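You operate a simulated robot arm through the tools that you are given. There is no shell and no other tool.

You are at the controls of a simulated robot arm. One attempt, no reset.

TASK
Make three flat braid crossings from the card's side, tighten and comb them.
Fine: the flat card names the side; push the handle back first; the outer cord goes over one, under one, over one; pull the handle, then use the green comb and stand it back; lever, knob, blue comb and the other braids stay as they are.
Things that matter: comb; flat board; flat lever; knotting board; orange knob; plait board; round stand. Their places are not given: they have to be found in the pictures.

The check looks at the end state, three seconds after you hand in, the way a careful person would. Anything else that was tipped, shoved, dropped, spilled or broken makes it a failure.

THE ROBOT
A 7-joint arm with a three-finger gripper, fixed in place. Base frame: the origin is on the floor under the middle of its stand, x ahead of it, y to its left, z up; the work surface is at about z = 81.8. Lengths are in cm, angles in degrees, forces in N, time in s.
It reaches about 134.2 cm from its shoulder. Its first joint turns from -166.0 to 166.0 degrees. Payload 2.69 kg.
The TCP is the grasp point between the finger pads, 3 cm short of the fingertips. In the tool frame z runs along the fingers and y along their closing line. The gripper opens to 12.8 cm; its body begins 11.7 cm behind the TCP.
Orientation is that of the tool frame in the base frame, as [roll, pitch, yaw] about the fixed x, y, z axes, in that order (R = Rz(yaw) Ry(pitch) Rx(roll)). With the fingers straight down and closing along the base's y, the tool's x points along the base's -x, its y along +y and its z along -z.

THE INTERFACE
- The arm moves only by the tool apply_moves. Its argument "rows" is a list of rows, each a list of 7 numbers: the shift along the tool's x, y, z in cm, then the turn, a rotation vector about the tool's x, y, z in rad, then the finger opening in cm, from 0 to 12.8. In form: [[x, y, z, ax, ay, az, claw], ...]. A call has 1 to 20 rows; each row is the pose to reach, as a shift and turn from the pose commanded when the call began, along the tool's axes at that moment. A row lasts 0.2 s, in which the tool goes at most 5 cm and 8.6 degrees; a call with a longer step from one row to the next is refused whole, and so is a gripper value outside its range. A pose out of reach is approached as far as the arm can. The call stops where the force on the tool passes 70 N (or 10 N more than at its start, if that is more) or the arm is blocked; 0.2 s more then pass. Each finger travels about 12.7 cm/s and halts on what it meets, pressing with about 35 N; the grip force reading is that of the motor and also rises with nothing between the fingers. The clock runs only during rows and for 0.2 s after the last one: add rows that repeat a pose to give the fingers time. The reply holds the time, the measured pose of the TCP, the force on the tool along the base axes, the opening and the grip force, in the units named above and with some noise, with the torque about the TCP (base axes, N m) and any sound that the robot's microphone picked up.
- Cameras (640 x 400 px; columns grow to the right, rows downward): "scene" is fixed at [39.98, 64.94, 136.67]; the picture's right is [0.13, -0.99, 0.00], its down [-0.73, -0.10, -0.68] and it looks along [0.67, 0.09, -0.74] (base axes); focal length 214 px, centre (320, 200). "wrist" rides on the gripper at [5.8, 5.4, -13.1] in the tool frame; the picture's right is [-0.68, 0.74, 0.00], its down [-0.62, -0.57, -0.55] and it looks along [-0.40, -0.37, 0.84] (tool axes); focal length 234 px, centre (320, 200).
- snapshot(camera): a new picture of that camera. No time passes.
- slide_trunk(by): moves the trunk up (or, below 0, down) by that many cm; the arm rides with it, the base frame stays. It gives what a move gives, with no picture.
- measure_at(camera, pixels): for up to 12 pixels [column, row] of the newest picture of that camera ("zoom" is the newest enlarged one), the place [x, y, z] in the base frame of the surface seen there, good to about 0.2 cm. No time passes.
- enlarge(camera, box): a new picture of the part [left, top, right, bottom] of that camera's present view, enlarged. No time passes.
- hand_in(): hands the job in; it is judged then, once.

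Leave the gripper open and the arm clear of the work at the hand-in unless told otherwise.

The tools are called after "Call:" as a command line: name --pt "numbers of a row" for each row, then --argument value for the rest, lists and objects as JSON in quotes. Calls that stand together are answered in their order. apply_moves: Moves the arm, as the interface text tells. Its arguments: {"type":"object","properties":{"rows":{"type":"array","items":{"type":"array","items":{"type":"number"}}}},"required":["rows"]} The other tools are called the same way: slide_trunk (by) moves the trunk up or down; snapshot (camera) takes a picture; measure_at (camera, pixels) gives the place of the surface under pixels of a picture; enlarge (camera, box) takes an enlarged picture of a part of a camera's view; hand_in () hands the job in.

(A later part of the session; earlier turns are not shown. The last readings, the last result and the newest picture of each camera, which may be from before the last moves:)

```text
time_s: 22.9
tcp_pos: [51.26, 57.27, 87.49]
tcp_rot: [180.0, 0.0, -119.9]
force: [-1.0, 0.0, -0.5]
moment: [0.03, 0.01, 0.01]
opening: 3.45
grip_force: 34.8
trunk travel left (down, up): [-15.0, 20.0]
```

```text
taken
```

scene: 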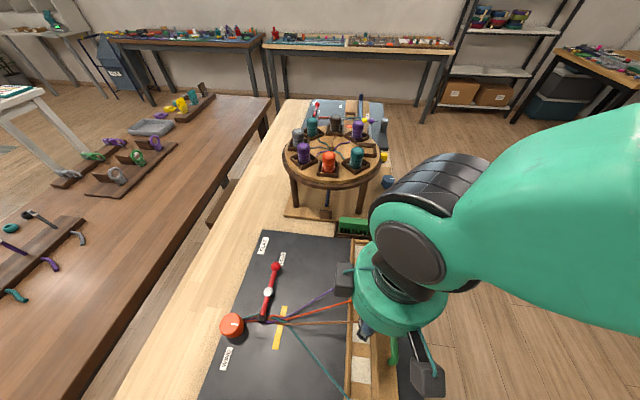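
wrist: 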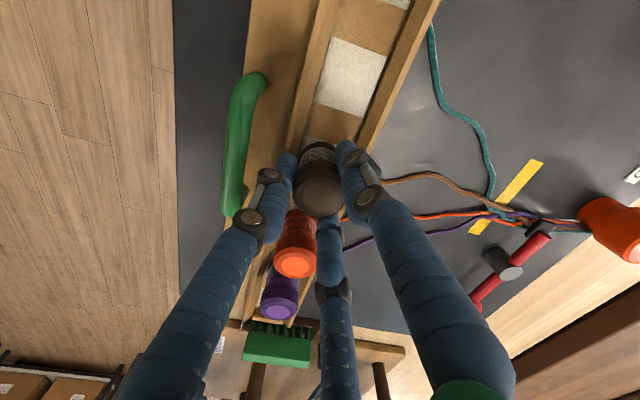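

Brown is down in slot 4 and the cords have gone slack. I open to 4.8 and rise.

Call:
apply_moves --pt "0 0 0 0 0 0 4" --pt "0 0 0 0 0 0 4.8" --pt "0 0 0 0 0 0 4.8" --pt "0 0 -1 0 0 0 4.8" --pt "0 0 -3 0 0 0 4.8" --pt "0 0 -6 0 0 0 4.8" --pt "0 0 -10 0 0 0 4.8" --pt "0 0 -14 0 0 0 4.8"

Call:
snapshot --camera "wrist"

Call:
enlarge --camera "wrist" --box '[270, 40, 540, 260]'

```text
time_s: 24.7
tcp_pos: [51.42, 57.39, 101.57]
tcp_rot: [-180.0, 0.0, -120.1]
force: [-0.5, 0.2, -0.5]
moment: [0.0, -0.04, 0.0]
opening: 4.79
grip_force: 0.1
trunk travel left (down, up): [-15.0, 20.0]
```

```text
taken
```

wrist: 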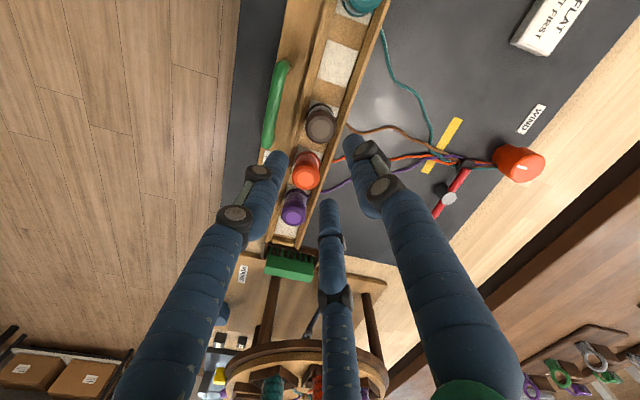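

```text
1.82 times, centred on (405, 150) of wrist
```

zoom: 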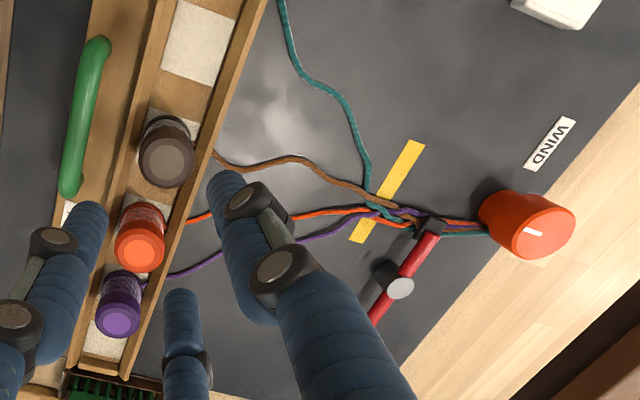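

Brown now lies over teal at the yellow tape. Next is orange (slot 5) over brown to slot 3. I measure the tops of brown, orange, purple and teal.

Call:
measure_at --camera "zoom" --pixels '[[167, 160], [150, 155], [185, 165], [139, 250], [122, 248], [157, 255], [119, 320], [105, 318], [132, 325], [205, 40], [180, 20], [222, 65]]'

```text
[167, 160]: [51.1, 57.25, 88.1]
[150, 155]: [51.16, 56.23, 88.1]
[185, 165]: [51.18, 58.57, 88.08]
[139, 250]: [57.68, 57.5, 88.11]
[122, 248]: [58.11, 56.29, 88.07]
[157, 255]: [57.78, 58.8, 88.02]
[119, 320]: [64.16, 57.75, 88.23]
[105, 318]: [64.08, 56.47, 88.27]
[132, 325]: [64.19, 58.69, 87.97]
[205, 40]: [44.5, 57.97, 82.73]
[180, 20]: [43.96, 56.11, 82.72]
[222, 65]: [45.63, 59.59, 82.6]
```

All sit on their slots (brown 51.15, orange 57.65, purple 64.1, y ≈ 57.4). I move over orange and descend with opening 4.8.

Call:
apply_moves --pt "-1.57 -2.66 0 0 0 0 4.8" --pt "-3.12 -5.32 0 0 0 0 4.8" --pt "-3.12 -5.32 4 0 0 0 4.8" --pt "-3.12 -5.32 8 0 0 0 4.8" --pt "-3.12 -5.32 11.5 0 0 0 4.8" --pt "-3.12 -5.32 13.3 0 0 0 4.8" --pt "-3.12 -5.32 14.0 0 0 0 4.8" --pt "-3.12 -5.32 14.0 0 0 0 4.8"

Call:
snapshot --camera "wrist"

Call:
enlarge --camera "wrist" --box '[240, 100, 400, 260]'

```text
time_s: 26.5
tcp_pos: [57.42, 57.42, 87.49]
tcp_rot: [179.9, 0.0, -119.8]
force: [-0.1, 0.0, 0.2]
moment: [-0.01, 0.02, 0.0]
opening: 4.8
grip_force: 0.1
trunk travel left (down, up): [-15.0, 20.0]
```

```text
taken
```

wrist: 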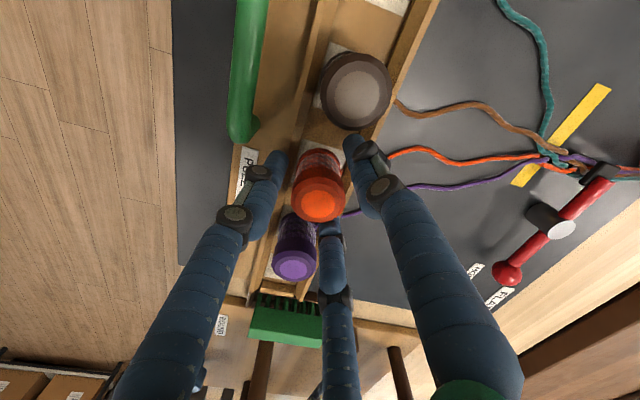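

```text
2.50 times, centred on (320, 180) of wrist
```

zoom: 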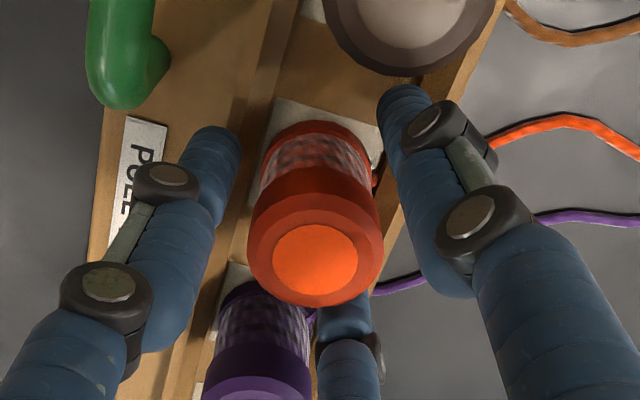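

Fingers surround orange with clear gaps to brown and purple. I close on orange, then lift 8.3 cm.

Call:
apply_moves --pt "0 0 0 0 0 0 4" --pt "0 0 0 0 0 0 3" --pt "0 0 0 0 0 0 2" --pt "0 0 0 0 0 0 2" --pt "0 0 0 0 0 0 2"

Call:
apply_moves --pt "0 0 -0.5 0 0 0 2" --pt "0 0 -1.5 0 0 0 2" --pt "0 0 -3 0 0 0 2" --pt "0 0 -5 0 0 0 2" --pt "0 0 -7 0 0 0 2" --pt "0 0 -8.3 0 0 0 2"

Call:
snapshot --camera "wrist"

```text
time_s: 27.7
tcp_pos: [57.47, 57.37, 87.48]
tcp_rot: [180.0, 0.0, -119.9]
force: [-0.8, -0.2, 0.9]
moment: [-0.01, -0.02, -0.02]
opening: 3.67
grip_force: 12.3
trunk travel left (down, up): [-15.0, 20.0]
```

```text
time_s: 29.1
tcp_pos: [57.56, 57.38, 95.67]
tcp_rot: [-179.9, 0.0, -120.0]
force: [-0.3, 0.1, -0.1]
moment: [-0.01, 0.02, 0.03]
opening: 3.69
grip_force: 13.0
trunk travel left (down, up): [-15.0, 20.0]
```

```text
taken
```

wrist: 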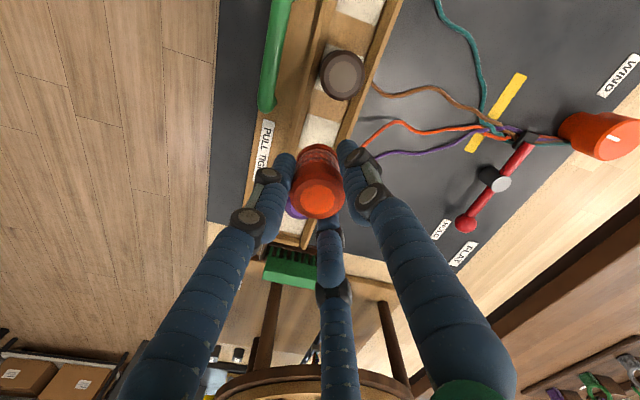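

Orange is lifted, but the grip force reads only 13 N at 3.69 cm. I squeeze a little more before carrying it.

Call:
apply_moves --pt "0 0 0 0 0 0 1" --pt "0 0 0 0 0 0 0.5" --pt "0 0 0 0 0 0 0.5"

Call:
enlarge --camera "wrist" --box '[240, 100, 400, 260]'

```text
time_s: 29.9
tcp_pos: [57.46, 57.51, 95.75]
tcp_rot: [-180.0, 0.0, -119.9]
force: [0.1, 0.5, 0.1]
moment: [-0.01, 0.0, 0.02]
opening: 3.37
grip_force: 34.8
trunk travel left (down, up): [-15.0, 20.0]
```

```text
2.50 times, centred on (320, 180) of wrist
```

zoom: 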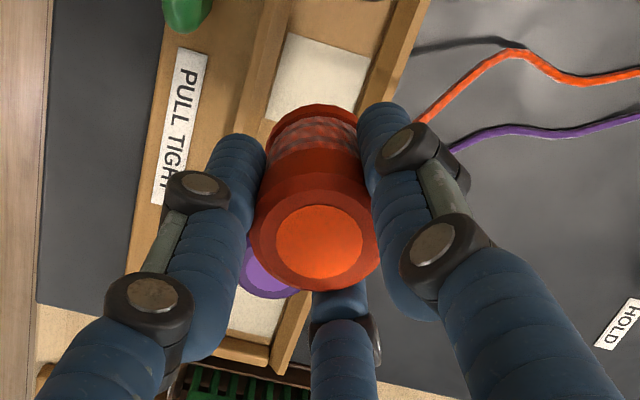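

Grip is now 35 N at 3.37 cm. I carry orange over brown to slot 3 (x 44.8).

Call:
apply_moves --pt "1.28 2.2 0 0 0 0 0.5" --pt "2.56 4.4 0 0 0 0 0.5" --pt "3.84 6.6 0 0 0 0 0.5" --pt "5.12 8.8 0 0 0 0 0.5" --pt "6.4 10.99 0 0 0 0 0.5" --pt "6.4 10.99 0 0 0 0 0.5"

Call:
snapshot --camera "wrist"

Call:
measure_at --camera "wrist" --pixels '[[320, 190], [345, 128], [335, 135], [290, 215], [300, 225], [345, 100]]'

```text
time_s: 31.3
tcp_pos: [44.73, 57.43, 95.56]
tcp_rot: [180.0, 0.0, -119.9]
force: [-0.4, 0.0, 0.2]
moment: [0.01, -0.03, -0.04]
opening: 3.35
grip_force: 35.0
trunk travel left (down, up): [-15.0, 20.0]
```

```text
taken
```

wrist: 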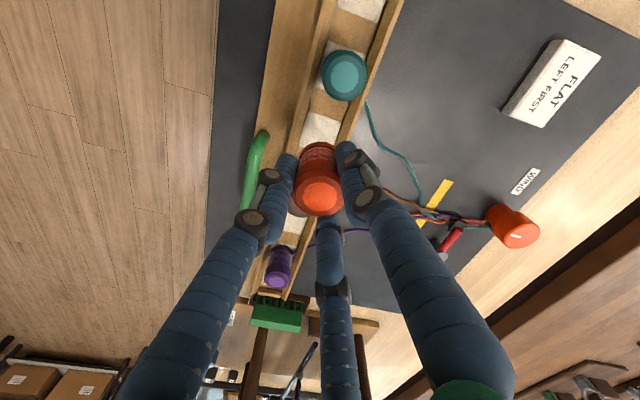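

```text
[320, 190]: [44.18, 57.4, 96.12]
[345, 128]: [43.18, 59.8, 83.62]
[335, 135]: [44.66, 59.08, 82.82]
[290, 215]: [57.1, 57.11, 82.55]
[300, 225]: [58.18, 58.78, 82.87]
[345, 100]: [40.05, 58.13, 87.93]
```

Orange is above slot 3. I lower it.

Call:
apply_moves --pt "0 0 2.5 0 0 0 0.5" --pt "0 0 5 0 0 0 0.5" --pt "0 0 6.8 0 0 0 0.5" --pt "0 0 7.6 0 0 0 0.5" --pt "0 0 8.0 0 0 0 0.5" --pt "0 0 8.25 0 0 0 0.5" --pt "0 0 8.25 0 0 0 0.5"

Call:
snapshot --camera "wrist"

```text
time_s: 32.9
tcp_pos: [44.81, 57.42, 87.47]
tcp_rot: [-180.0, -0.1, -120.1]
force: [-0.8, -2.6, 1.9]
moment: [-0.08, 0.05, -0.04]
opening: 3.35
grip_force: 35.4
trunk travel left (down, up): [-15.0, 20.0]
```

```text
taken
```

wrist: 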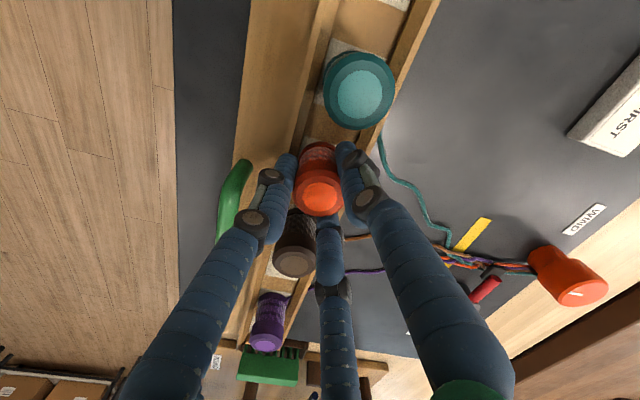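

Contact (about 2 N): orange is seated in slot 3. I open to 4.8 and rise.

Call:
apply_moves --pt "0 0 0 0 0 0 3" --pt "0 0 0 0 0 0 4" --pt "0 0 0 0 0 0 4.8" --pt "0 0 0 0 0 0 4.8" --pt "0 0 -1 0 0 0 4.8" --pt "0 0 -3 0 0 0 4.8" --pt "0 0 -6 0 0 0 4.8" --pt "0 0 -10 0 0 0 4.8" --pt "0 0 -14 0 0 0 4.8"

Call:
snapshot --camera "wrist"

Call:
enlarge --camera "wrist" --box '[270, 40, 540, 260]'

Call:
measure_at --camera "zoom" --pixels '[[160, 165], [140, 250], [118, 320]]'

```text
time_s: 34.9
tcp_pos: [44.49, 57.43, 101.37]
tcp_rot: [180.0, -0.1, -119.7]
force: [-0.3, -0.1, -0.8]
moment: [0.0, 0.0, 0.01]
opening: 4.85
grip_force: 0.1
trunk travel left (down, up): [-15.0, 20.0]
```

```text
taken
```

wrist: 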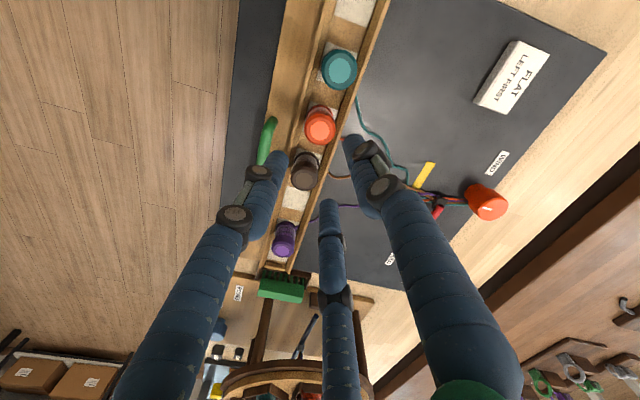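

```text
1.82 times, centred on (405, 150) of wrist
```

zoom: 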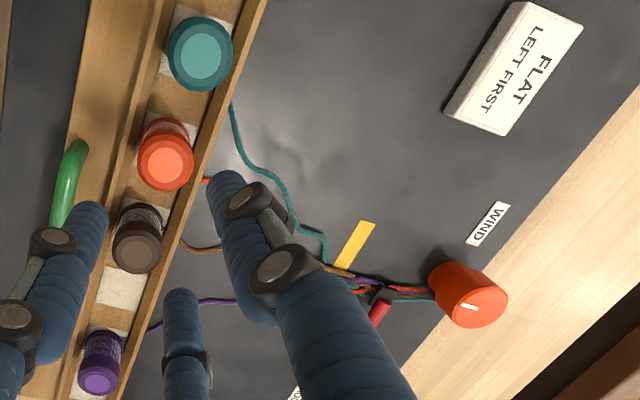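

```text
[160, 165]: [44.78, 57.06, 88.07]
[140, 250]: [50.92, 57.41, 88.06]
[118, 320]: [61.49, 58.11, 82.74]
```

Order is now teal 2, orange 3, brown 4, purple 6, with orange laid over brown. I turn the open gripper back by 120° (same finger pattern) while moving above brown (51.15, 57.4).

Call:
apply_moves --pt "-0.4 -0.7 0 0 0 0.14 4.8" --pt "-0.8 -1.4 0 0 0 0.28 4.8" --pt "-1.2 -2.1 0 0 0 0.42 4.8" --pt "-1.6 -2.8 0 0 0 0.56 4.8" --pt "-2.0 -3.5 0 0 0 0.7 4.8" --pt "-2.4 -4.2 0 0 0 0.84 4.8" --pt "-2.8 -4.9 0 0 0 0.98 4.8" --pt "-3.2 -5.57 0 0 0 1.12 4.8" --pt "-3.2 -5.57 0 0 0 1.26 4.8" --pt "-3.2 -5.57 0 0 0 1.4 4.8" --pt "-3.2 -5.57 0 0 0 1.54 4.8" --pt "-3.2 -5.57 0 0 0 1.68 4.8" --pt "-3.2 -5.57 0 0 0 1.82 4.8" --pt "-3.2 -5.57 0 0 0 1.96 4.8" --pt "-3.2 -5.57 0 0 0 2.094 4.8" --pt "-3.2 -5.57 0 0 0 2.094 4.8"

Call:
snapshot --camera "wrist"

Call:
enlarge --camera "wrist" --box '[250, 50, 390, 190]'

```text
time_s: 38.3
tcp_pos: [51.12, 57.29, 101.44]
tcp_rot: [180.0, 0.1, 120.0]
force: [0.3, 0.8, 0.7]
moment: [0.02, -0.01, -0.01]
opening: 4.81
grip_force: 0.0
trunk travel left (down, up): [-15.0, 20.0]
```

```text
taken
```

wrist: 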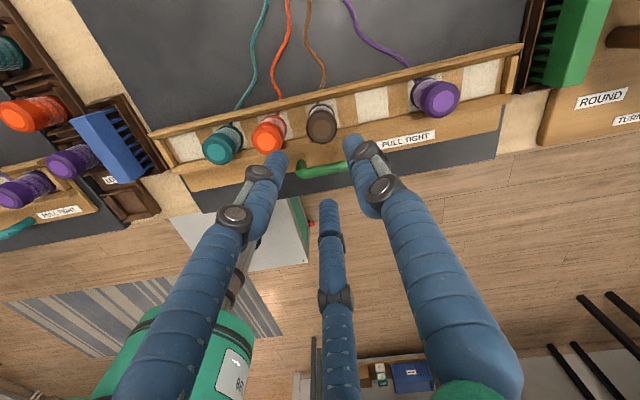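

```text
2.86 times, centred on (320, 120) of wrist
```

zoom: 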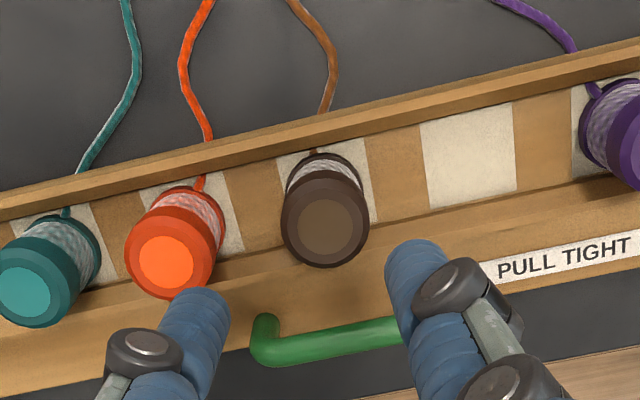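

A good view of the rail. I measure brown's top, the slot-7 pad, and the others.

Call:
measure_at --camera "zoom" --pixels '[[328, 228], [303, 228], [352, 232], [328, 205], [325, 255], [163, 262], [25, 290]]'

Call:
measure_at --camera "wrist" --pixels '[[480, 77], [465, 82], [498, 70], [440, 97], [510, 75], [530, 60]]'

```text
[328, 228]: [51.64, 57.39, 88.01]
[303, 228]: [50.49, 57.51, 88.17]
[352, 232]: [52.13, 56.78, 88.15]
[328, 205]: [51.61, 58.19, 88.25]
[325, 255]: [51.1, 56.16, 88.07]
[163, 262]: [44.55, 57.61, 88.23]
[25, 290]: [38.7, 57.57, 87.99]
```

```text
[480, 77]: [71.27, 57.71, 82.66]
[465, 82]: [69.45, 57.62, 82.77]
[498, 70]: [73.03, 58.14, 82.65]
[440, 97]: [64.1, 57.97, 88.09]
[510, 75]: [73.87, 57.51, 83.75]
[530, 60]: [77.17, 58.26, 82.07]
```

Brown axis ≈ (51.2, 57.35), aligned. Slot 7 is centred near x 70.4. I descend on brown.

Call:
apply_moves --pt "0 0.1 4 0 0 0 4.8" --pt "0 0.1 8 0 0 0 4.8" --pt "0 0.1 11.5 0 0 0 4.8" --pt "0 0.1 13.2 0 0 0 4.8" --pt "0 0.1 13.95 0 0 0 4.8" --pt "0 0.1 13.95 0 0 0 4.8"

Call:
snapshot --camera "wrist"

```text
time_s: 39.7
tcp_pos: [51.31, 57.4, 87.6]
tcp_rot: [180.0, 0.0, 120.1]
force: [-0.5, -0.1, 0.9]
moment: [-0.03, 0.02, 0.01]
opening: 4.84
grip_force: 0.2
trunk travel left (down, up): [-15.0, 20.0]
```

```text
taken
```

wrist: 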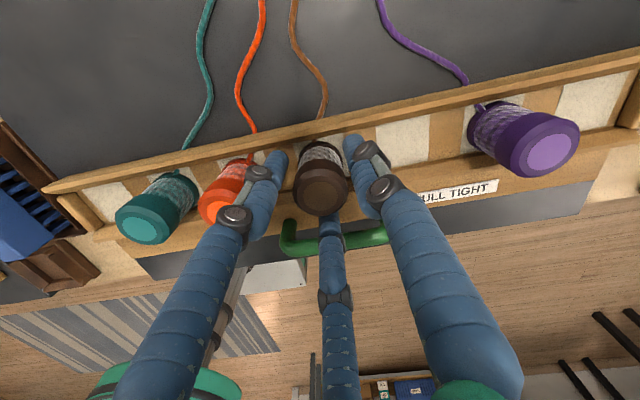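

Fingers straddle brown and its cord cleanly. I close firmly and lift 8.3 cm.

Call:
apply_moves --pt "0 0 0 0 0 0 4" --pt "0 0 0 0 0 0 3" --pt "0 0 0 0 0 0 2" --pt "0 0 0 0 0 0 1" --pt "0 0 0 0 0 0 0.5" --pt "0 0 0 0 0 0 0.5"

Call:
apply_moves --pt "0 0 -0.5 0 0 0 0.5" --pt "0 0 -1.5 0 0 0 0.5" --pt "0 0 -3 0 0 0 0.5" --pt "0 0 -5 0 0 0 0.5" --pt "0 0 -7 0 0 0 0.5" --pt "0 0 -8.3 0 0 0 0.5"

Call:
snapshot --camera "wrist"

```text
time_s: 41.1
tcp_pos: [51.3, 57.45, 87.6]
tcp_rot: [179.9, 0.0, 120.1]
force: [0.3, 0.2, -0.3]
moment: [-0.01, 0.0, 0.01]
opening: 3.43
grip_force: 34.9
trunk travel left (down, up): [-15.0, 20.0]
```

```text
time_s: 42.5
tcp_pos: [51.2, 57.39, 95.92]
tcp_rot: [-180.0, 0.0, 120.1]
force: [-0.1, 0.4, -1.0]
moment: [-0.03, -0.01, -0.01]
opening: 3.44
grip_force: 34.5
trunk travel left (down, up): [-15.0, 20.0]
```

```text
taken
```

wrist: 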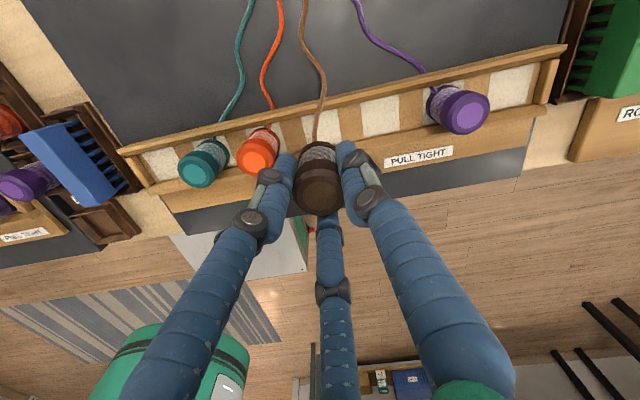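

Before carrying to slot 7 I check the round stand's nearest edge for clearance to the gripper body.

Call:
snapshot --camera "scene"

Call:
measure_at --camera "scene" --pixels '[[330, 184], [300, 180], [360, 180], [328, 160], [357, 158], [303, 152], [290, 165], [375, 170]]'

```text
taken
```

scene: 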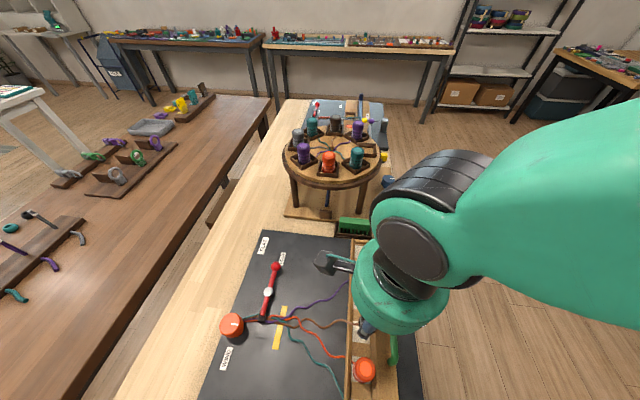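

```text
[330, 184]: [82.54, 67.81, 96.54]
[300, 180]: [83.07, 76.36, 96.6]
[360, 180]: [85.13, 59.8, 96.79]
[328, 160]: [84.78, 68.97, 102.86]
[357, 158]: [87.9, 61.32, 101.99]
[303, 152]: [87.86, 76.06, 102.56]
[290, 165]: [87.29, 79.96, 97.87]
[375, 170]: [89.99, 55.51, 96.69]
```

Call:
measure_at --camera "scene" --pixels '[[322, 262], [335, 258], [335, 270], [352, 262], [375, 215], [410, 165], [370, 300], [445, 160], [400, 190]]'

Call:
enlarge --camera "scene" --box '[290, 130, 500, 400]'

```text
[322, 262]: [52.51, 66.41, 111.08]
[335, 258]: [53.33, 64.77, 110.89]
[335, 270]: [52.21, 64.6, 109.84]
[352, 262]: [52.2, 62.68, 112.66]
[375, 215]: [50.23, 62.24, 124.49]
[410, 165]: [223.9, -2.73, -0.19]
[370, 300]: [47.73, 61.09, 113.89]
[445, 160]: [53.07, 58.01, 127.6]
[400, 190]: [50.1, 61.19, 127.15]
```

```text
1.48 times, centred on (395, 265) of scene
```

zoom: 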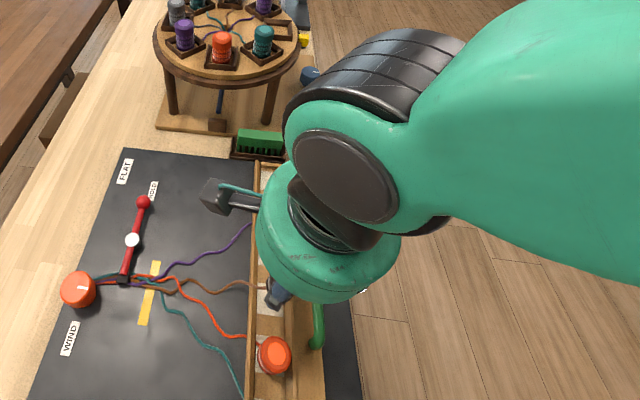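

The gripper's palm and camera extend ≤ 9 cm from its axis, and the stand's edge is ≥ 12 cm from slot 7, so there's room. I carry brown over purple to slot 7 with a 60° turn.

Call:
apply_moves --pt "-1.2 2.07 0 0 0 -0.131 0.5" --pt "-2.4 4.15 0 0 0 -0.262 0.5" --pt "-3.6 6.22 0 0 0 -0.393 0.5" --pt "-4.8 8.3 0 0 0 -0.524 0.5" --pt "-6 10.36 0 0 0 -0.654 0.5" --pt "-7.2 12.44 0 0 0 -0.785 0.5" --pt "-8.4 14.5 0 0 0 -0.916 0.5" --pt "-9.58 16.58 0 0 0 -1.047 0.5" --pt "-9.58 16.58 0 0 0 -1.047 0.5"

Call:
snapshot --camera "wrist"

Call:
snapshot --camera "scene"

Call:
enlarge --camera "wrist" --box '[220, 60, 420, 240]'

```text
time_s: 44.5
tcp_pos: [70.57, 57.43, 95.7]
tcp_rot: [180.0, 0.1, -179.9]
force: [0.4, 0.5, -1.2]
moment: [0.01, 0.04, -0.02]
opening: 3.4
grip_force: 34.5
trunk travel left (down, up): [-15.0, 20.0]
```

```text
taken
```

wrist: 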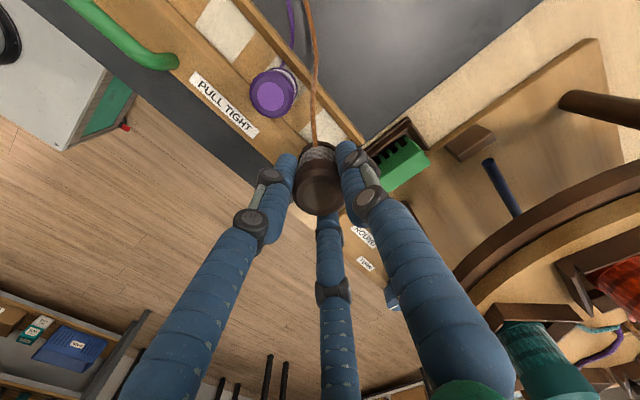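

```text
taken
```

scene: 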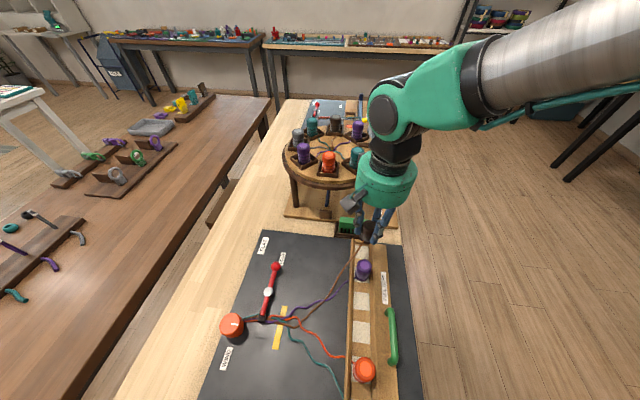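

```text
2.22 times, centred on (320, 150) of wrist
```

zoom: 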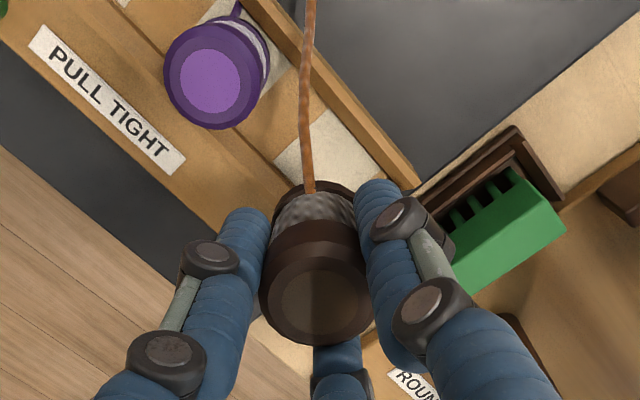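

Brown is over slot 7, its cord crossing above purple. I lower it straight down.

Call:
apply_moves --pt "0.12 0 2.5 0 0 0 0.5" --pt "0.12 0 5 0 0 0 0.5" --pt "0.12 0 6.8 0 0 0 0.5" --pt "0.12 0 7.6 0 0 0 0.5" --pt "0.12 0 8.0 0 0 0 0.5" --pt "0.12 0 8.25 0 0 0 0.5" --pt "0.12 0 8.25 0 0 0 0.5"

Call:
snapshot --camera "wrist"

Call:
snapshot --camera "scene"

```text
time_s: 46.1
tcp_pos: [70.41, 57.46, 87.51]
tcp_rot: [180.0, 0.1, -180.0]
force: [-2.3, 0.2, 3.8]
moment: [0.01, 0.09, 0.03]
opening: 3.37
grip_force: 34.3
trunk travel left (down, up): [-15.0, 20.0]
```

```text
taken
```

wrist: 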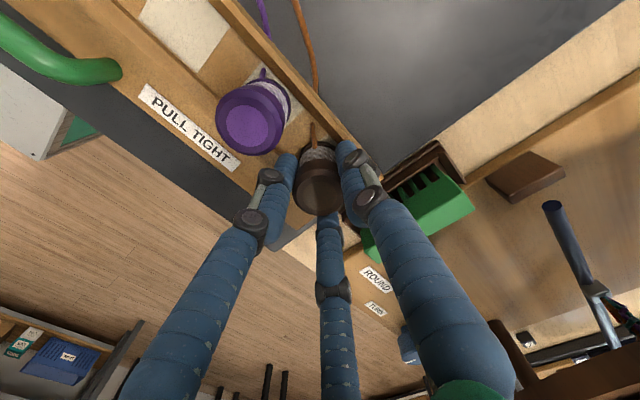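

```text
taken
```

scene: 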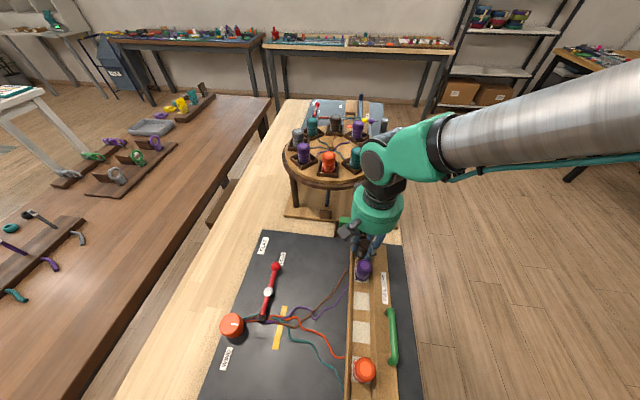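

Contact (≈ 4 N): brown is seated in slot 7. I open to 4.8 and rise.

Call:
apply_moves --pt "0 0 0 0 0 0 3" --pt "0 0 0 0 0 0 4" --pt "0 0 0 0 0 0 4.8" --pt "0 0 0 0 0 0 4.8" --pt "0 0 -1 0 0 0 4.8" --pt "0 0 -3 0 0 0 4.8" --pt "0 0 -6 0 0 0 4.8" --pt "0 0 -10 0 0 0 4.8" --pt "0 0 -14 0 0 0 4.8"

Call:
snapshot --camera "wrist"

Call:
enlarge --camera "scene" --box '[200, 220, 440, 400]'

Call:
enlarge --camera "scene" --box '[230, 290, 330, 350]'

```text
time_s: 48.1
tcp_pos: [70.5, 57.22, 101.57]
tcp_rot: [-180.0, -0.1, -179.9]
force: [-0.1, 0.5, 0.4]
moment: [0.01, 0.0, 0.03]
opening: 4.81
grip_force: 0.1
trunk travel left (down, up): [-15.0, 20.0]
```

```text
taken
```

wrist: 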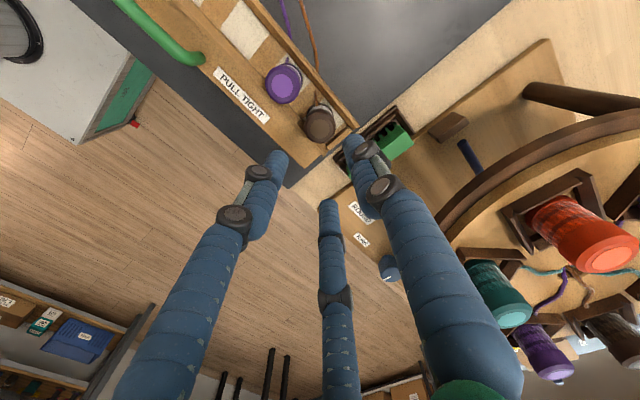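

```text
2.22 times, centred on (320, 310) of scene
```

zoom: 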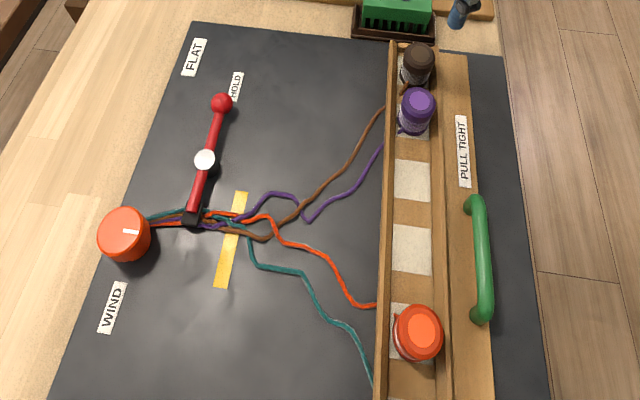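

```text
6.40 times, centred on (280, 320) of scene
```

zoom: 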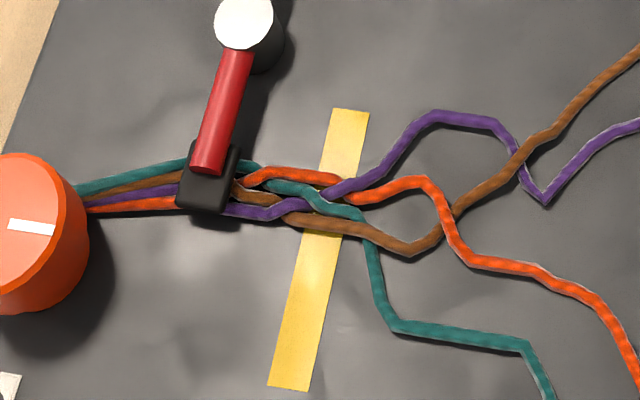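

The three crossings read: brown over teal, orange over brown, brown over purple. Now I pull the handle: closed fingers go behind the bar at x 51.2 (slots 4 and 5 are empty), first above at y 55.2.

Call:
apply_moves --pt "4 -0.4 0 0 0 0 3" --pt "8 -0.8 0 0 0 0 1" --pt "12 -1.2 0 0 0 0 0" --pt "16 -1.6 0 0 0 0 0" --pt "19.2 -2.0 0 0 0 0 0" --pt "19.2 -2.0 0 0 0 0 0"

Call:
snapshot --camera "wrist"

Call:
measure_at --camera "wrist" --pixels '[[255, 118], [275, 145], [300, 170]]'

```text
time_s: 49.5
tcp_pos: [51.12, 55.54, 101.57]
tcp_rot: [180.0, 0.0, -180.0]
force: [-1.2, -0.3, 0.5]
moment: [-0.03, -0.04, 0.03]
opening: 0.2
grip_force: 31.5
trunk travel left (down, up): [-15.0, 20.0]
```

```text
taken
```

wrist: 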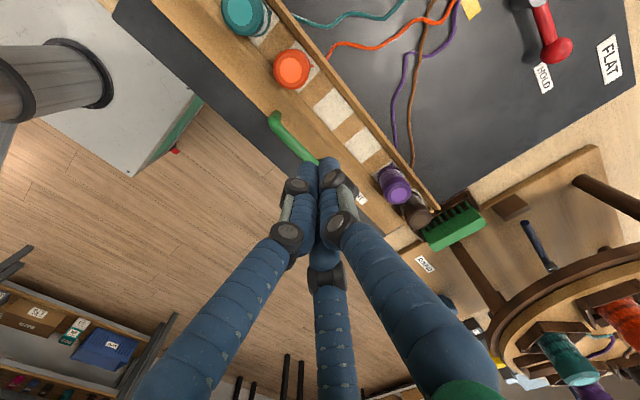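

```text
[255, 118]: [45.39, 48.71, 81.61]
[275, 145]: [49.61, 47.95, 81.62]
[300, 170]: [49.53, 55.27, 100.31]
```

Call:
measure_at --camera "wrist" --pixels '[[276, 122], [285, 134], [295, 146], [304, 155], [312, 161]]'

```text
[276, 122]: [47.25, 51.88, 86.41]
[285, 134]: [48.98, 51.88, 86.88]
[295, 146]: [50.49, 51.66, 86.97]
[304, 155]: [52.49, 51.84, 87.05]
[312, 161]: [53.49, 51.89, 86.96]
```

Bar at y 51.8, top z 87.0. My finger cluster (TCP y 55.5) is clear of it. I descend to z 87.6.

Call:
apply_moves --pt "0 0 4 0 0 0 0" --pt "0 0 8 0 0 0 0" --pt "0 0 11.5 0 0 0 0" --pt "0 0 13.2 0 0 0 0" --pt "0 0 13.9 0 0 0 0" --pt "0 0 13.9 0 0 0 0"

Call:
snapshot --camera "wrist"

```text
time_s: 50.9
tcp_pos: [51.13, 55.51, 87.55]
tcp_rot: [-179.9, 0.0, -180.0]
force: [-0.3, -0.5, 0.0]
moment: [0.02, 0.02, -0.05]
opening: 0.22
grip_force: 31.0
trunk travel left (down, up): [-15.0, 20.0]
```

```text
taken
```

wrist: 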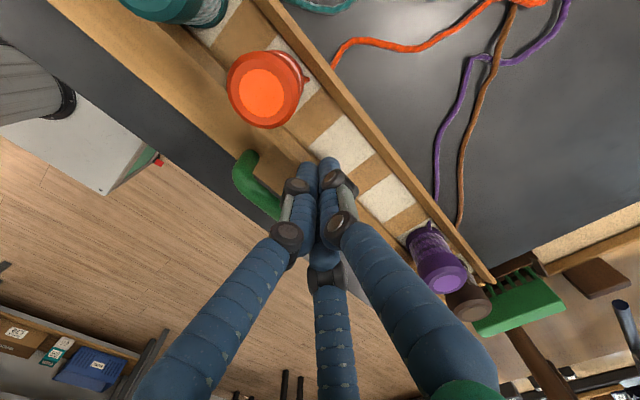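

The fingers stand behind the bar over the empty slots. I pull slowly toward -y, checking force.

Call:
apply_moves --pt "0 -0.8 0 0 0 0 0" --pt "0 -1.4 0 0 0 0 0" --pt "0 -1.8 0 0 0 0 0" --pt "0 -2.2 0 0 0 0 0" --pt "0 -2.6 0 0 0 0 0" --pt "0 -3.0 0 0 0 0 0" --pt "0 -3.4 0 0 0 0 0"

Call:
snapshot --camera "wrist"

Call:
enlarge --camera "scene" --box '[200, 220, 440, 400]'

```text
time_s: 52.5
tcp_pos: [51.09, 51.89, 87.67]
tcp_rot: [-180.0, 0.0, -180.0]
force: [-0.2, -0.6, 0.2]
moment: [0.01, -0.03, -0.02]
opening: 0.22
grip_force: 31.5
trunk travel left (down, up): [-15.0, 20.0]
```

```text
taken
```

wrist: 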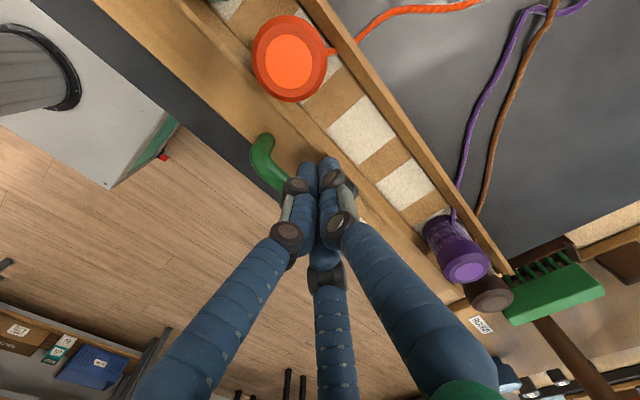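

```text
2.22 times, centred on (320, 310) of scene
```

zoom: 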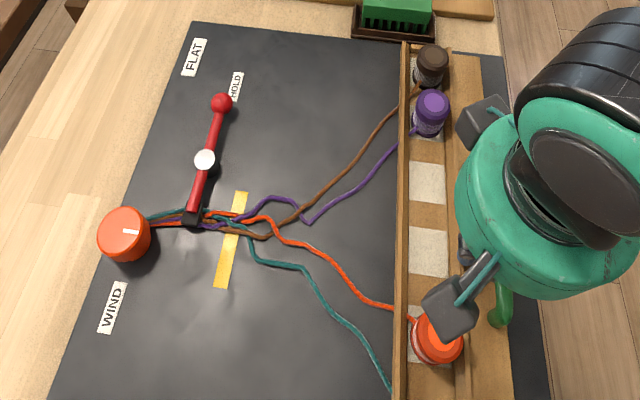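

The rail follows; cords still slack. I keep pulling in 0.4 cm steps.

Call:
apply_moves --pt "0 -0.4 0 0 0 0 0" --pt "0 -0.8 0 0 0 0 0" --pt "0 -1.2 0 0 0 0 0" --pt "0 -1.6 0 0 0 0 0" --pt "0 -2.0 0 0 0 0 0"

Call:
enlarge --camera "scene" --box '[200, 220, 440, 400]'

```text
time_s: 53.7
tcp_pos: [51.07, 49.96, 87.63]
tcp_rot: [-180.0, 0.1, -179.9]
force: [0.5, 1.8, 0.7]
moment: [0.01, 0.01, 0.0]
opening: 0.21
grip_force: 31.3
trunk travel left (down, up): [-15.0, 20.0]
```

```text
2.22 times, centred on (320, 310) of scene
```

zoom: 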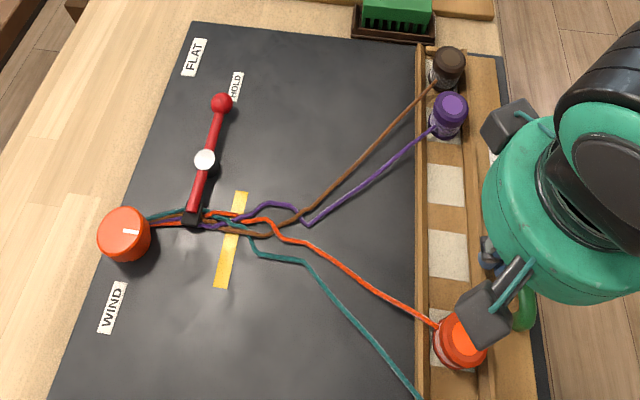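

Cords straighten; still near zero force. I continue in finer 0.25 cm steps to the tight end.

Call:
apply_moves --pt "0 -0.25 0 0 0 0 0" --pt "0 -0.5 0 0 0 0 0" --pt "0 -0.75 0 0 0 0 0" --pt "0 -1.0 0 0 0 0 0"

Call:
enlarge --camera "scene" --box '[200, 220, 440, 400]'

```text
time_s: 54.7
tcp_pos: [51.1, 49.13, 87.73]
tcp_rot: [-179.9, 0.1, -179.9]
force: [0.5, 2.9, -1.2]
moment: [0.05, 0.02, -0.01]
opening: 0.22
grip_force: 31.6
trunk travel left (down, up): [-15.0, 20.0]
```

```text
2.22 times, centred on (320, 310) of scene
```

zoom: 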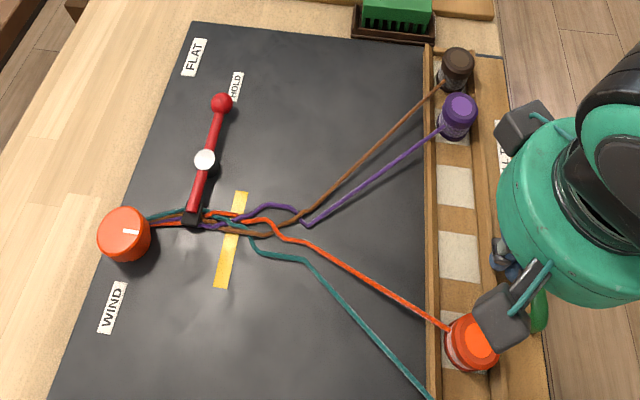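

Call:
apply_moves --pt "0 -0.25 0 0 0 0 0" --pt "0 -0.5 0 0 0 0 0" --pt "0 -0.75 0 0 0 0 0" --pt "0 -1.0 0 0 0 0 0"

Call:
enlarge --camera "scene" --box '[200, 220, 440, 400]'

```text
time_s: 55.5
tcp_pos: [51.15, 48.98, 87.89]
tcp_rot: [179.6, 0.3, -180.0]
force: [-0.9, 19.1, -5.2]
moment: [0.34, 0.24, -0.05]
opening: 0.22
grip_force: 31.7
trunk travel left (down, up): [-15.0, 20.0]
stopped in row 4: the force on the tool passed its limit at 76 N (the readings are from after the stop); the commanded pose is now the measured one
```

```text
2.22 times, centred on (320, 310) of scene
```

zoom: 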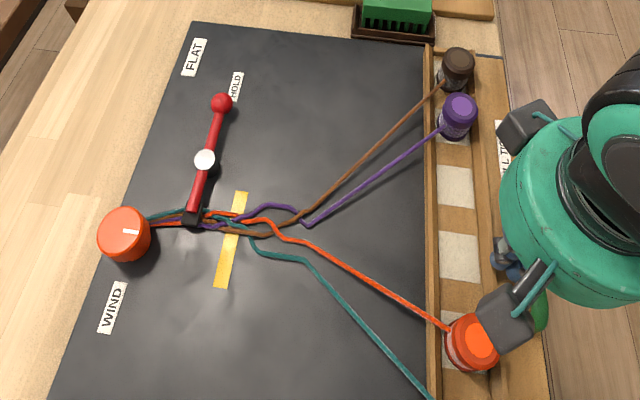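

The rail reached its tight stop (76 N). I back off +y 1.2 cm, rise, and look at the comb and the crossings.

Call:
apply_moves --pt "0 0.6 0 0 0 0 0" --pt "0 1.3 0 0.007 -0.005 0 0" --pt "0 1.3 -3 0.007 -0.005 0 0" --pt "0 1.3 -7 0.007 -0.005 0 0" --pt "0 1.3 -11 0.007 -0.005 0 0" --pt "0 1.3 -15 0.007 -0.005 0 0"

Call:
snapshot --camera "wrist"

Call:
enlarge --camera "scene" --box '[230, 290, 330, 350]'

Call:
snapshot --camera "scene"

```text
time_s: 56.9
tcp_pos: [51.02, 49.83, 103.08]
tcp_rot: [-179.9, 0.5, -179.9]
force: [0.3, 0.6, -0.4]
moment: [-0.01, 0.0, -0.01]
opening: 0.19
grip_force: 31.5
trunk travel left (down, up): [-15.0, 20.0]
```

```text
taken
```

wrist: 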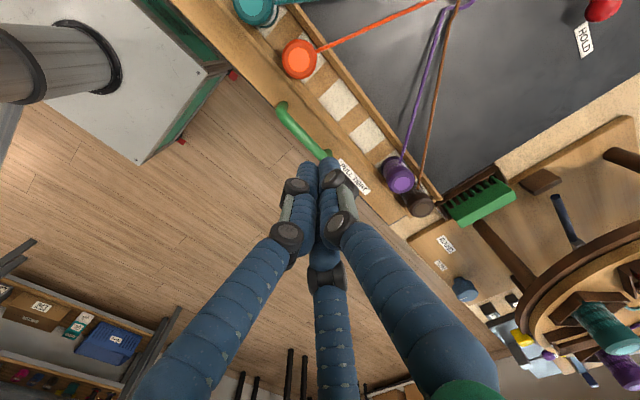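

```text
6.40 times, centred on (280, 320) of scene
```

zoom: 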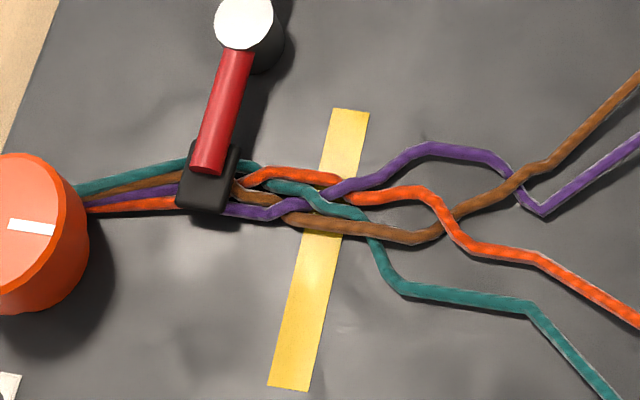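

```text
taken
```

scene: 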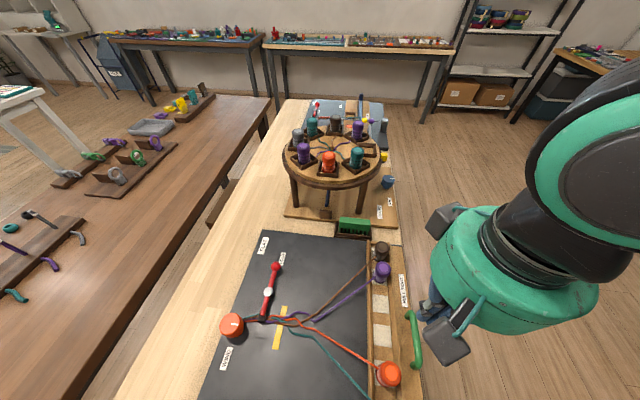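

The rail is tight again, with crossings still loose beyond the tape. Now the comb: I look at it closely and measure.

Call:
enlarge --camera "wrist" --box '[420, 150, 540, 250]'

Call:
measure_at --camera "zoom" --pixels '[[325, 210], [230, 240], [420, 190], [310, 260], [170, 215], [350, 105], [430, 115], [210, 290], [390, 160], [470, 190], [250, 200], [330, 165]]'

Call:
enlarge --camera "scene" --box '[315, 200, 400, 255]'

Call:
measure_at --camera "zoom" --pixels '[[200, 140], [310, 140], [415, 150], [300, 110], [300, 170], [200, 240], [190, 130], [430, 140], [180, 215], [430, 225], [300, 250], [300, 205]]'

```text
4.00 times, centred on (480, 200) of wrist
```

zoom: 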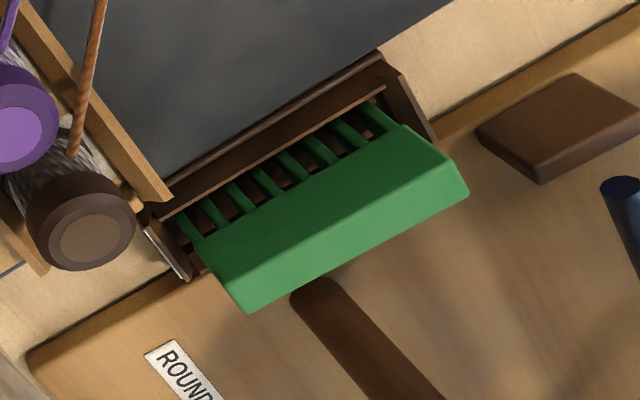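

```text
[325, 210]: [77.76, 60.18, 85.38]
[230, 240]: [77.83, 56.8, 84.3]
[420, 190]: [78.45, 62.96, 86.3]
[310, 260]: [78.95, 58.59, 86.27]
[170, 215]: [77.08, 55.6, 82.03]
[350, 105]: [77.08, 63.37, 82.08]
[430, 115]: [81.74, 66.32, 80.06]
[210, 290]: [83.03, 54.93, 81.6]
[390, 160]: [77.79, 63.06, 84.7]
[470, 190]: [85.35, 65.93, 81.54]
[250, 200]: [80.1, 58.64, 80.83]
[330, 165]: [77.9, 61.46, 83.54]
```

```text
7.27 times, centred on (358, 228) of scene
```

zoom: 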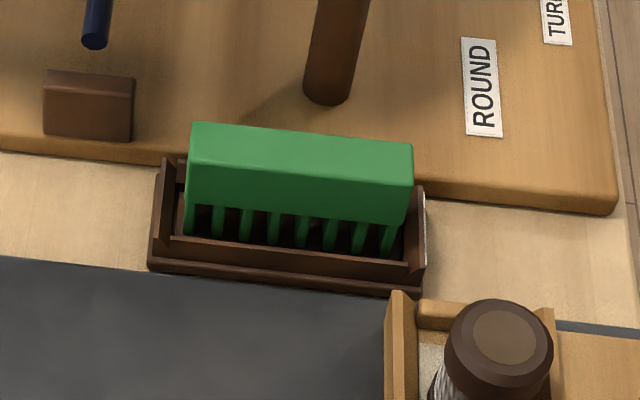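

```text
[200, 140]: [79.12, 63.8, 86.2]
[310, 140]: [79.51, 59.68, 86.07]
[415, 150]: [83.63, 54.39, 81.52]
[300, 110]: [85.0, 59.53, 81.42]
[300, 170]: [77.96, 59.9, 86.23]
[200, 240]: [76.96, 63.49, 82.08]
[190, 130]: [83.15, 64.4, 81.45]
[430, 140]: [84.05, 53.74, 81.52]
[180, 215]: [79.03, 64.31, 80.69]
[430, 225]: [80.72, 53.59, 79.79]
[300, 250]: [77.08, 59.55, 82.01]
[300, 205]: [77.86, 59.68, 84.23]
```

Comb spine: x 77.9–79.6, y ≈ 56–64, z 84–86.3, teeth pointing down into a tray with walls to z 82.1. The round stand's disc is close by, so I measure my gripper's real size in the scene picture to plan clearance.

Call:
measure_at --camera "scene" --pixels '[[436, 270], [450, 300], [480, 325], [540, 320], [590, 290], [428, 215], [440, 345], [455, 355], [430, 308], [475, 250], [460, 225], [500, 215]]'

Call:
enlarge --camera "scene" --box '[390, 180, 640, 400]'

```text
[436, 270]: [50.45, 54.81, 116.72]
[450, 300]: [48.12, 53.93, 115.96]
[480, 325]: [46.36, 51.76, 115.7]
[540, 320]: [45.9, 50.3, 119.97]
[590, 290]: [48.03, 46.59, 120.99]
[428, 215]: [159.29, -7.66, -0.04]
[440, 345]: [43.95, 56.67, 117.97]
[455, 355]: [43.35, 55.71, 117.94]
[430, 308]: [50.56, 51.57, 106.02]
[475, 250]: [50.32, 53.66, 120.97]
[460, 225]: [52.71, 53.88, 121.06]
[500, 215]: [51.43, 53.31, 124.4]
```

```text
1.82 times, centred on (515, 290) of scene
```

zoom: 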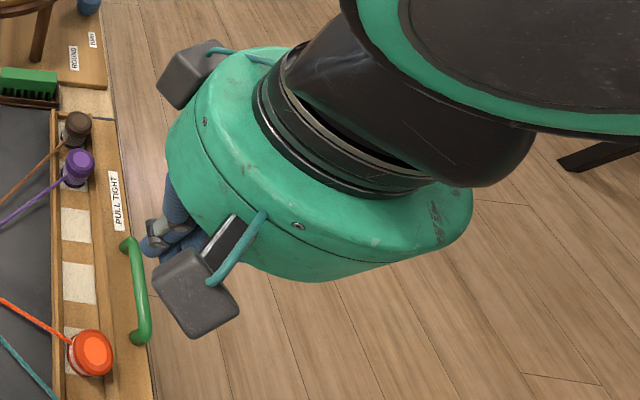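

Palm radius is ~5 cm with camera boxes out to ~10 cm on two sides. I also measure the fingers' upper parts from the wrist camera.

Call:
measure_at --camera "wrist" --pixels '[[165, 390], [200, 330], [240, 280], [285, 235], [300, 200], [335, 390], [330, 320], [325, 270], [470, 370], [420, 300], [370, 250], [340, 215]]'

```text
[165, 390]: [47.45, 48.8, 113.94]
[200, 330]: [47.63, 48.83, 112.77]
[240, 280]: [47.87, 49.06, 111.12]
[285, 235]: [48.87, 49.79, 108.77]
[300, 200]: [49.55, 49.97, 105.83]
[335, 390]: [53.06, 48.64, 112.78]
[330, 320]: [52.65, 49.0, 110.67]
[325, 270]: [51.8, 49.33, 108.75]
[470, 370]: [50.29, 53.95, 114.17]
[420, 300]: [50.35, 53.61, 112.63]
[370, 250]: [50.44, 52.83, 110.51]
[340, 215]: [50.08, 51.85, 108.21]
```

The fingers stay within ~5 cm of the axis when nearly closed, so a grip on the spine works if the camera boxes point away from the stand and the palm leans a little toward -y. I first turn the tool +90° (so tool y points to -x), here at height.

Call:
apply_moves --pt "0 0 0 0 0 -0.14 2" --pt "0 0 0 0 0 -0.28 4" --pt "0 0 0 0 0 -0.42 6" --pt "0 0 0 0 0 -0.56 6.6" --pt "0 0 0 0 0 -0.7 6.6" --pt "0 0 0 0 0 -0.84 6.6" --pt "0 0 0 0 0 -0.98 6.6" --pt "0 0 0 0 0 -1.12 6.6" --pt "0 0 0 0 0 -1.26 6.6" --pt "0 0 0 0 0 -1.4 6.6" --pt "0 0 0 0 0 -1.5 6.6" --pt "0 0 0 0 0 -1.571 6.6" --pt "0 0 0 0 0 -1.571 6.6"

Call:
snapshot --camera "wrist"

```text
time_s: 59.7
tcp_pos: [51.03, 49.91, 102.82]
tcp_rot: [-179.5, -0.1, -89.7]
force: [0.7, 0.8, 0.0]
moment: [0.06, 0.02, -0.05]
opening: 6.63
grip_force: 0.0
trunk travel left (down, up): [-15.0, 20.0]
```

```text
taken
```

wrist: 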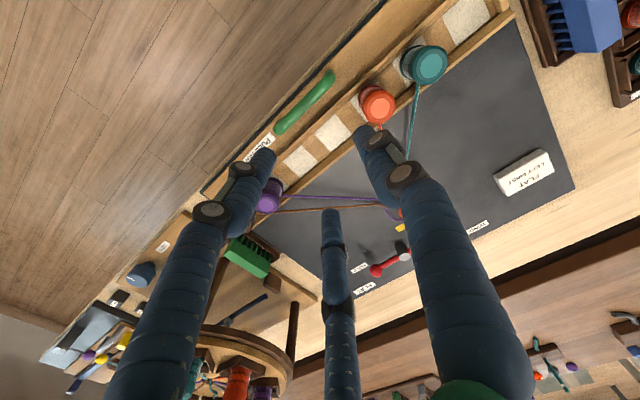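

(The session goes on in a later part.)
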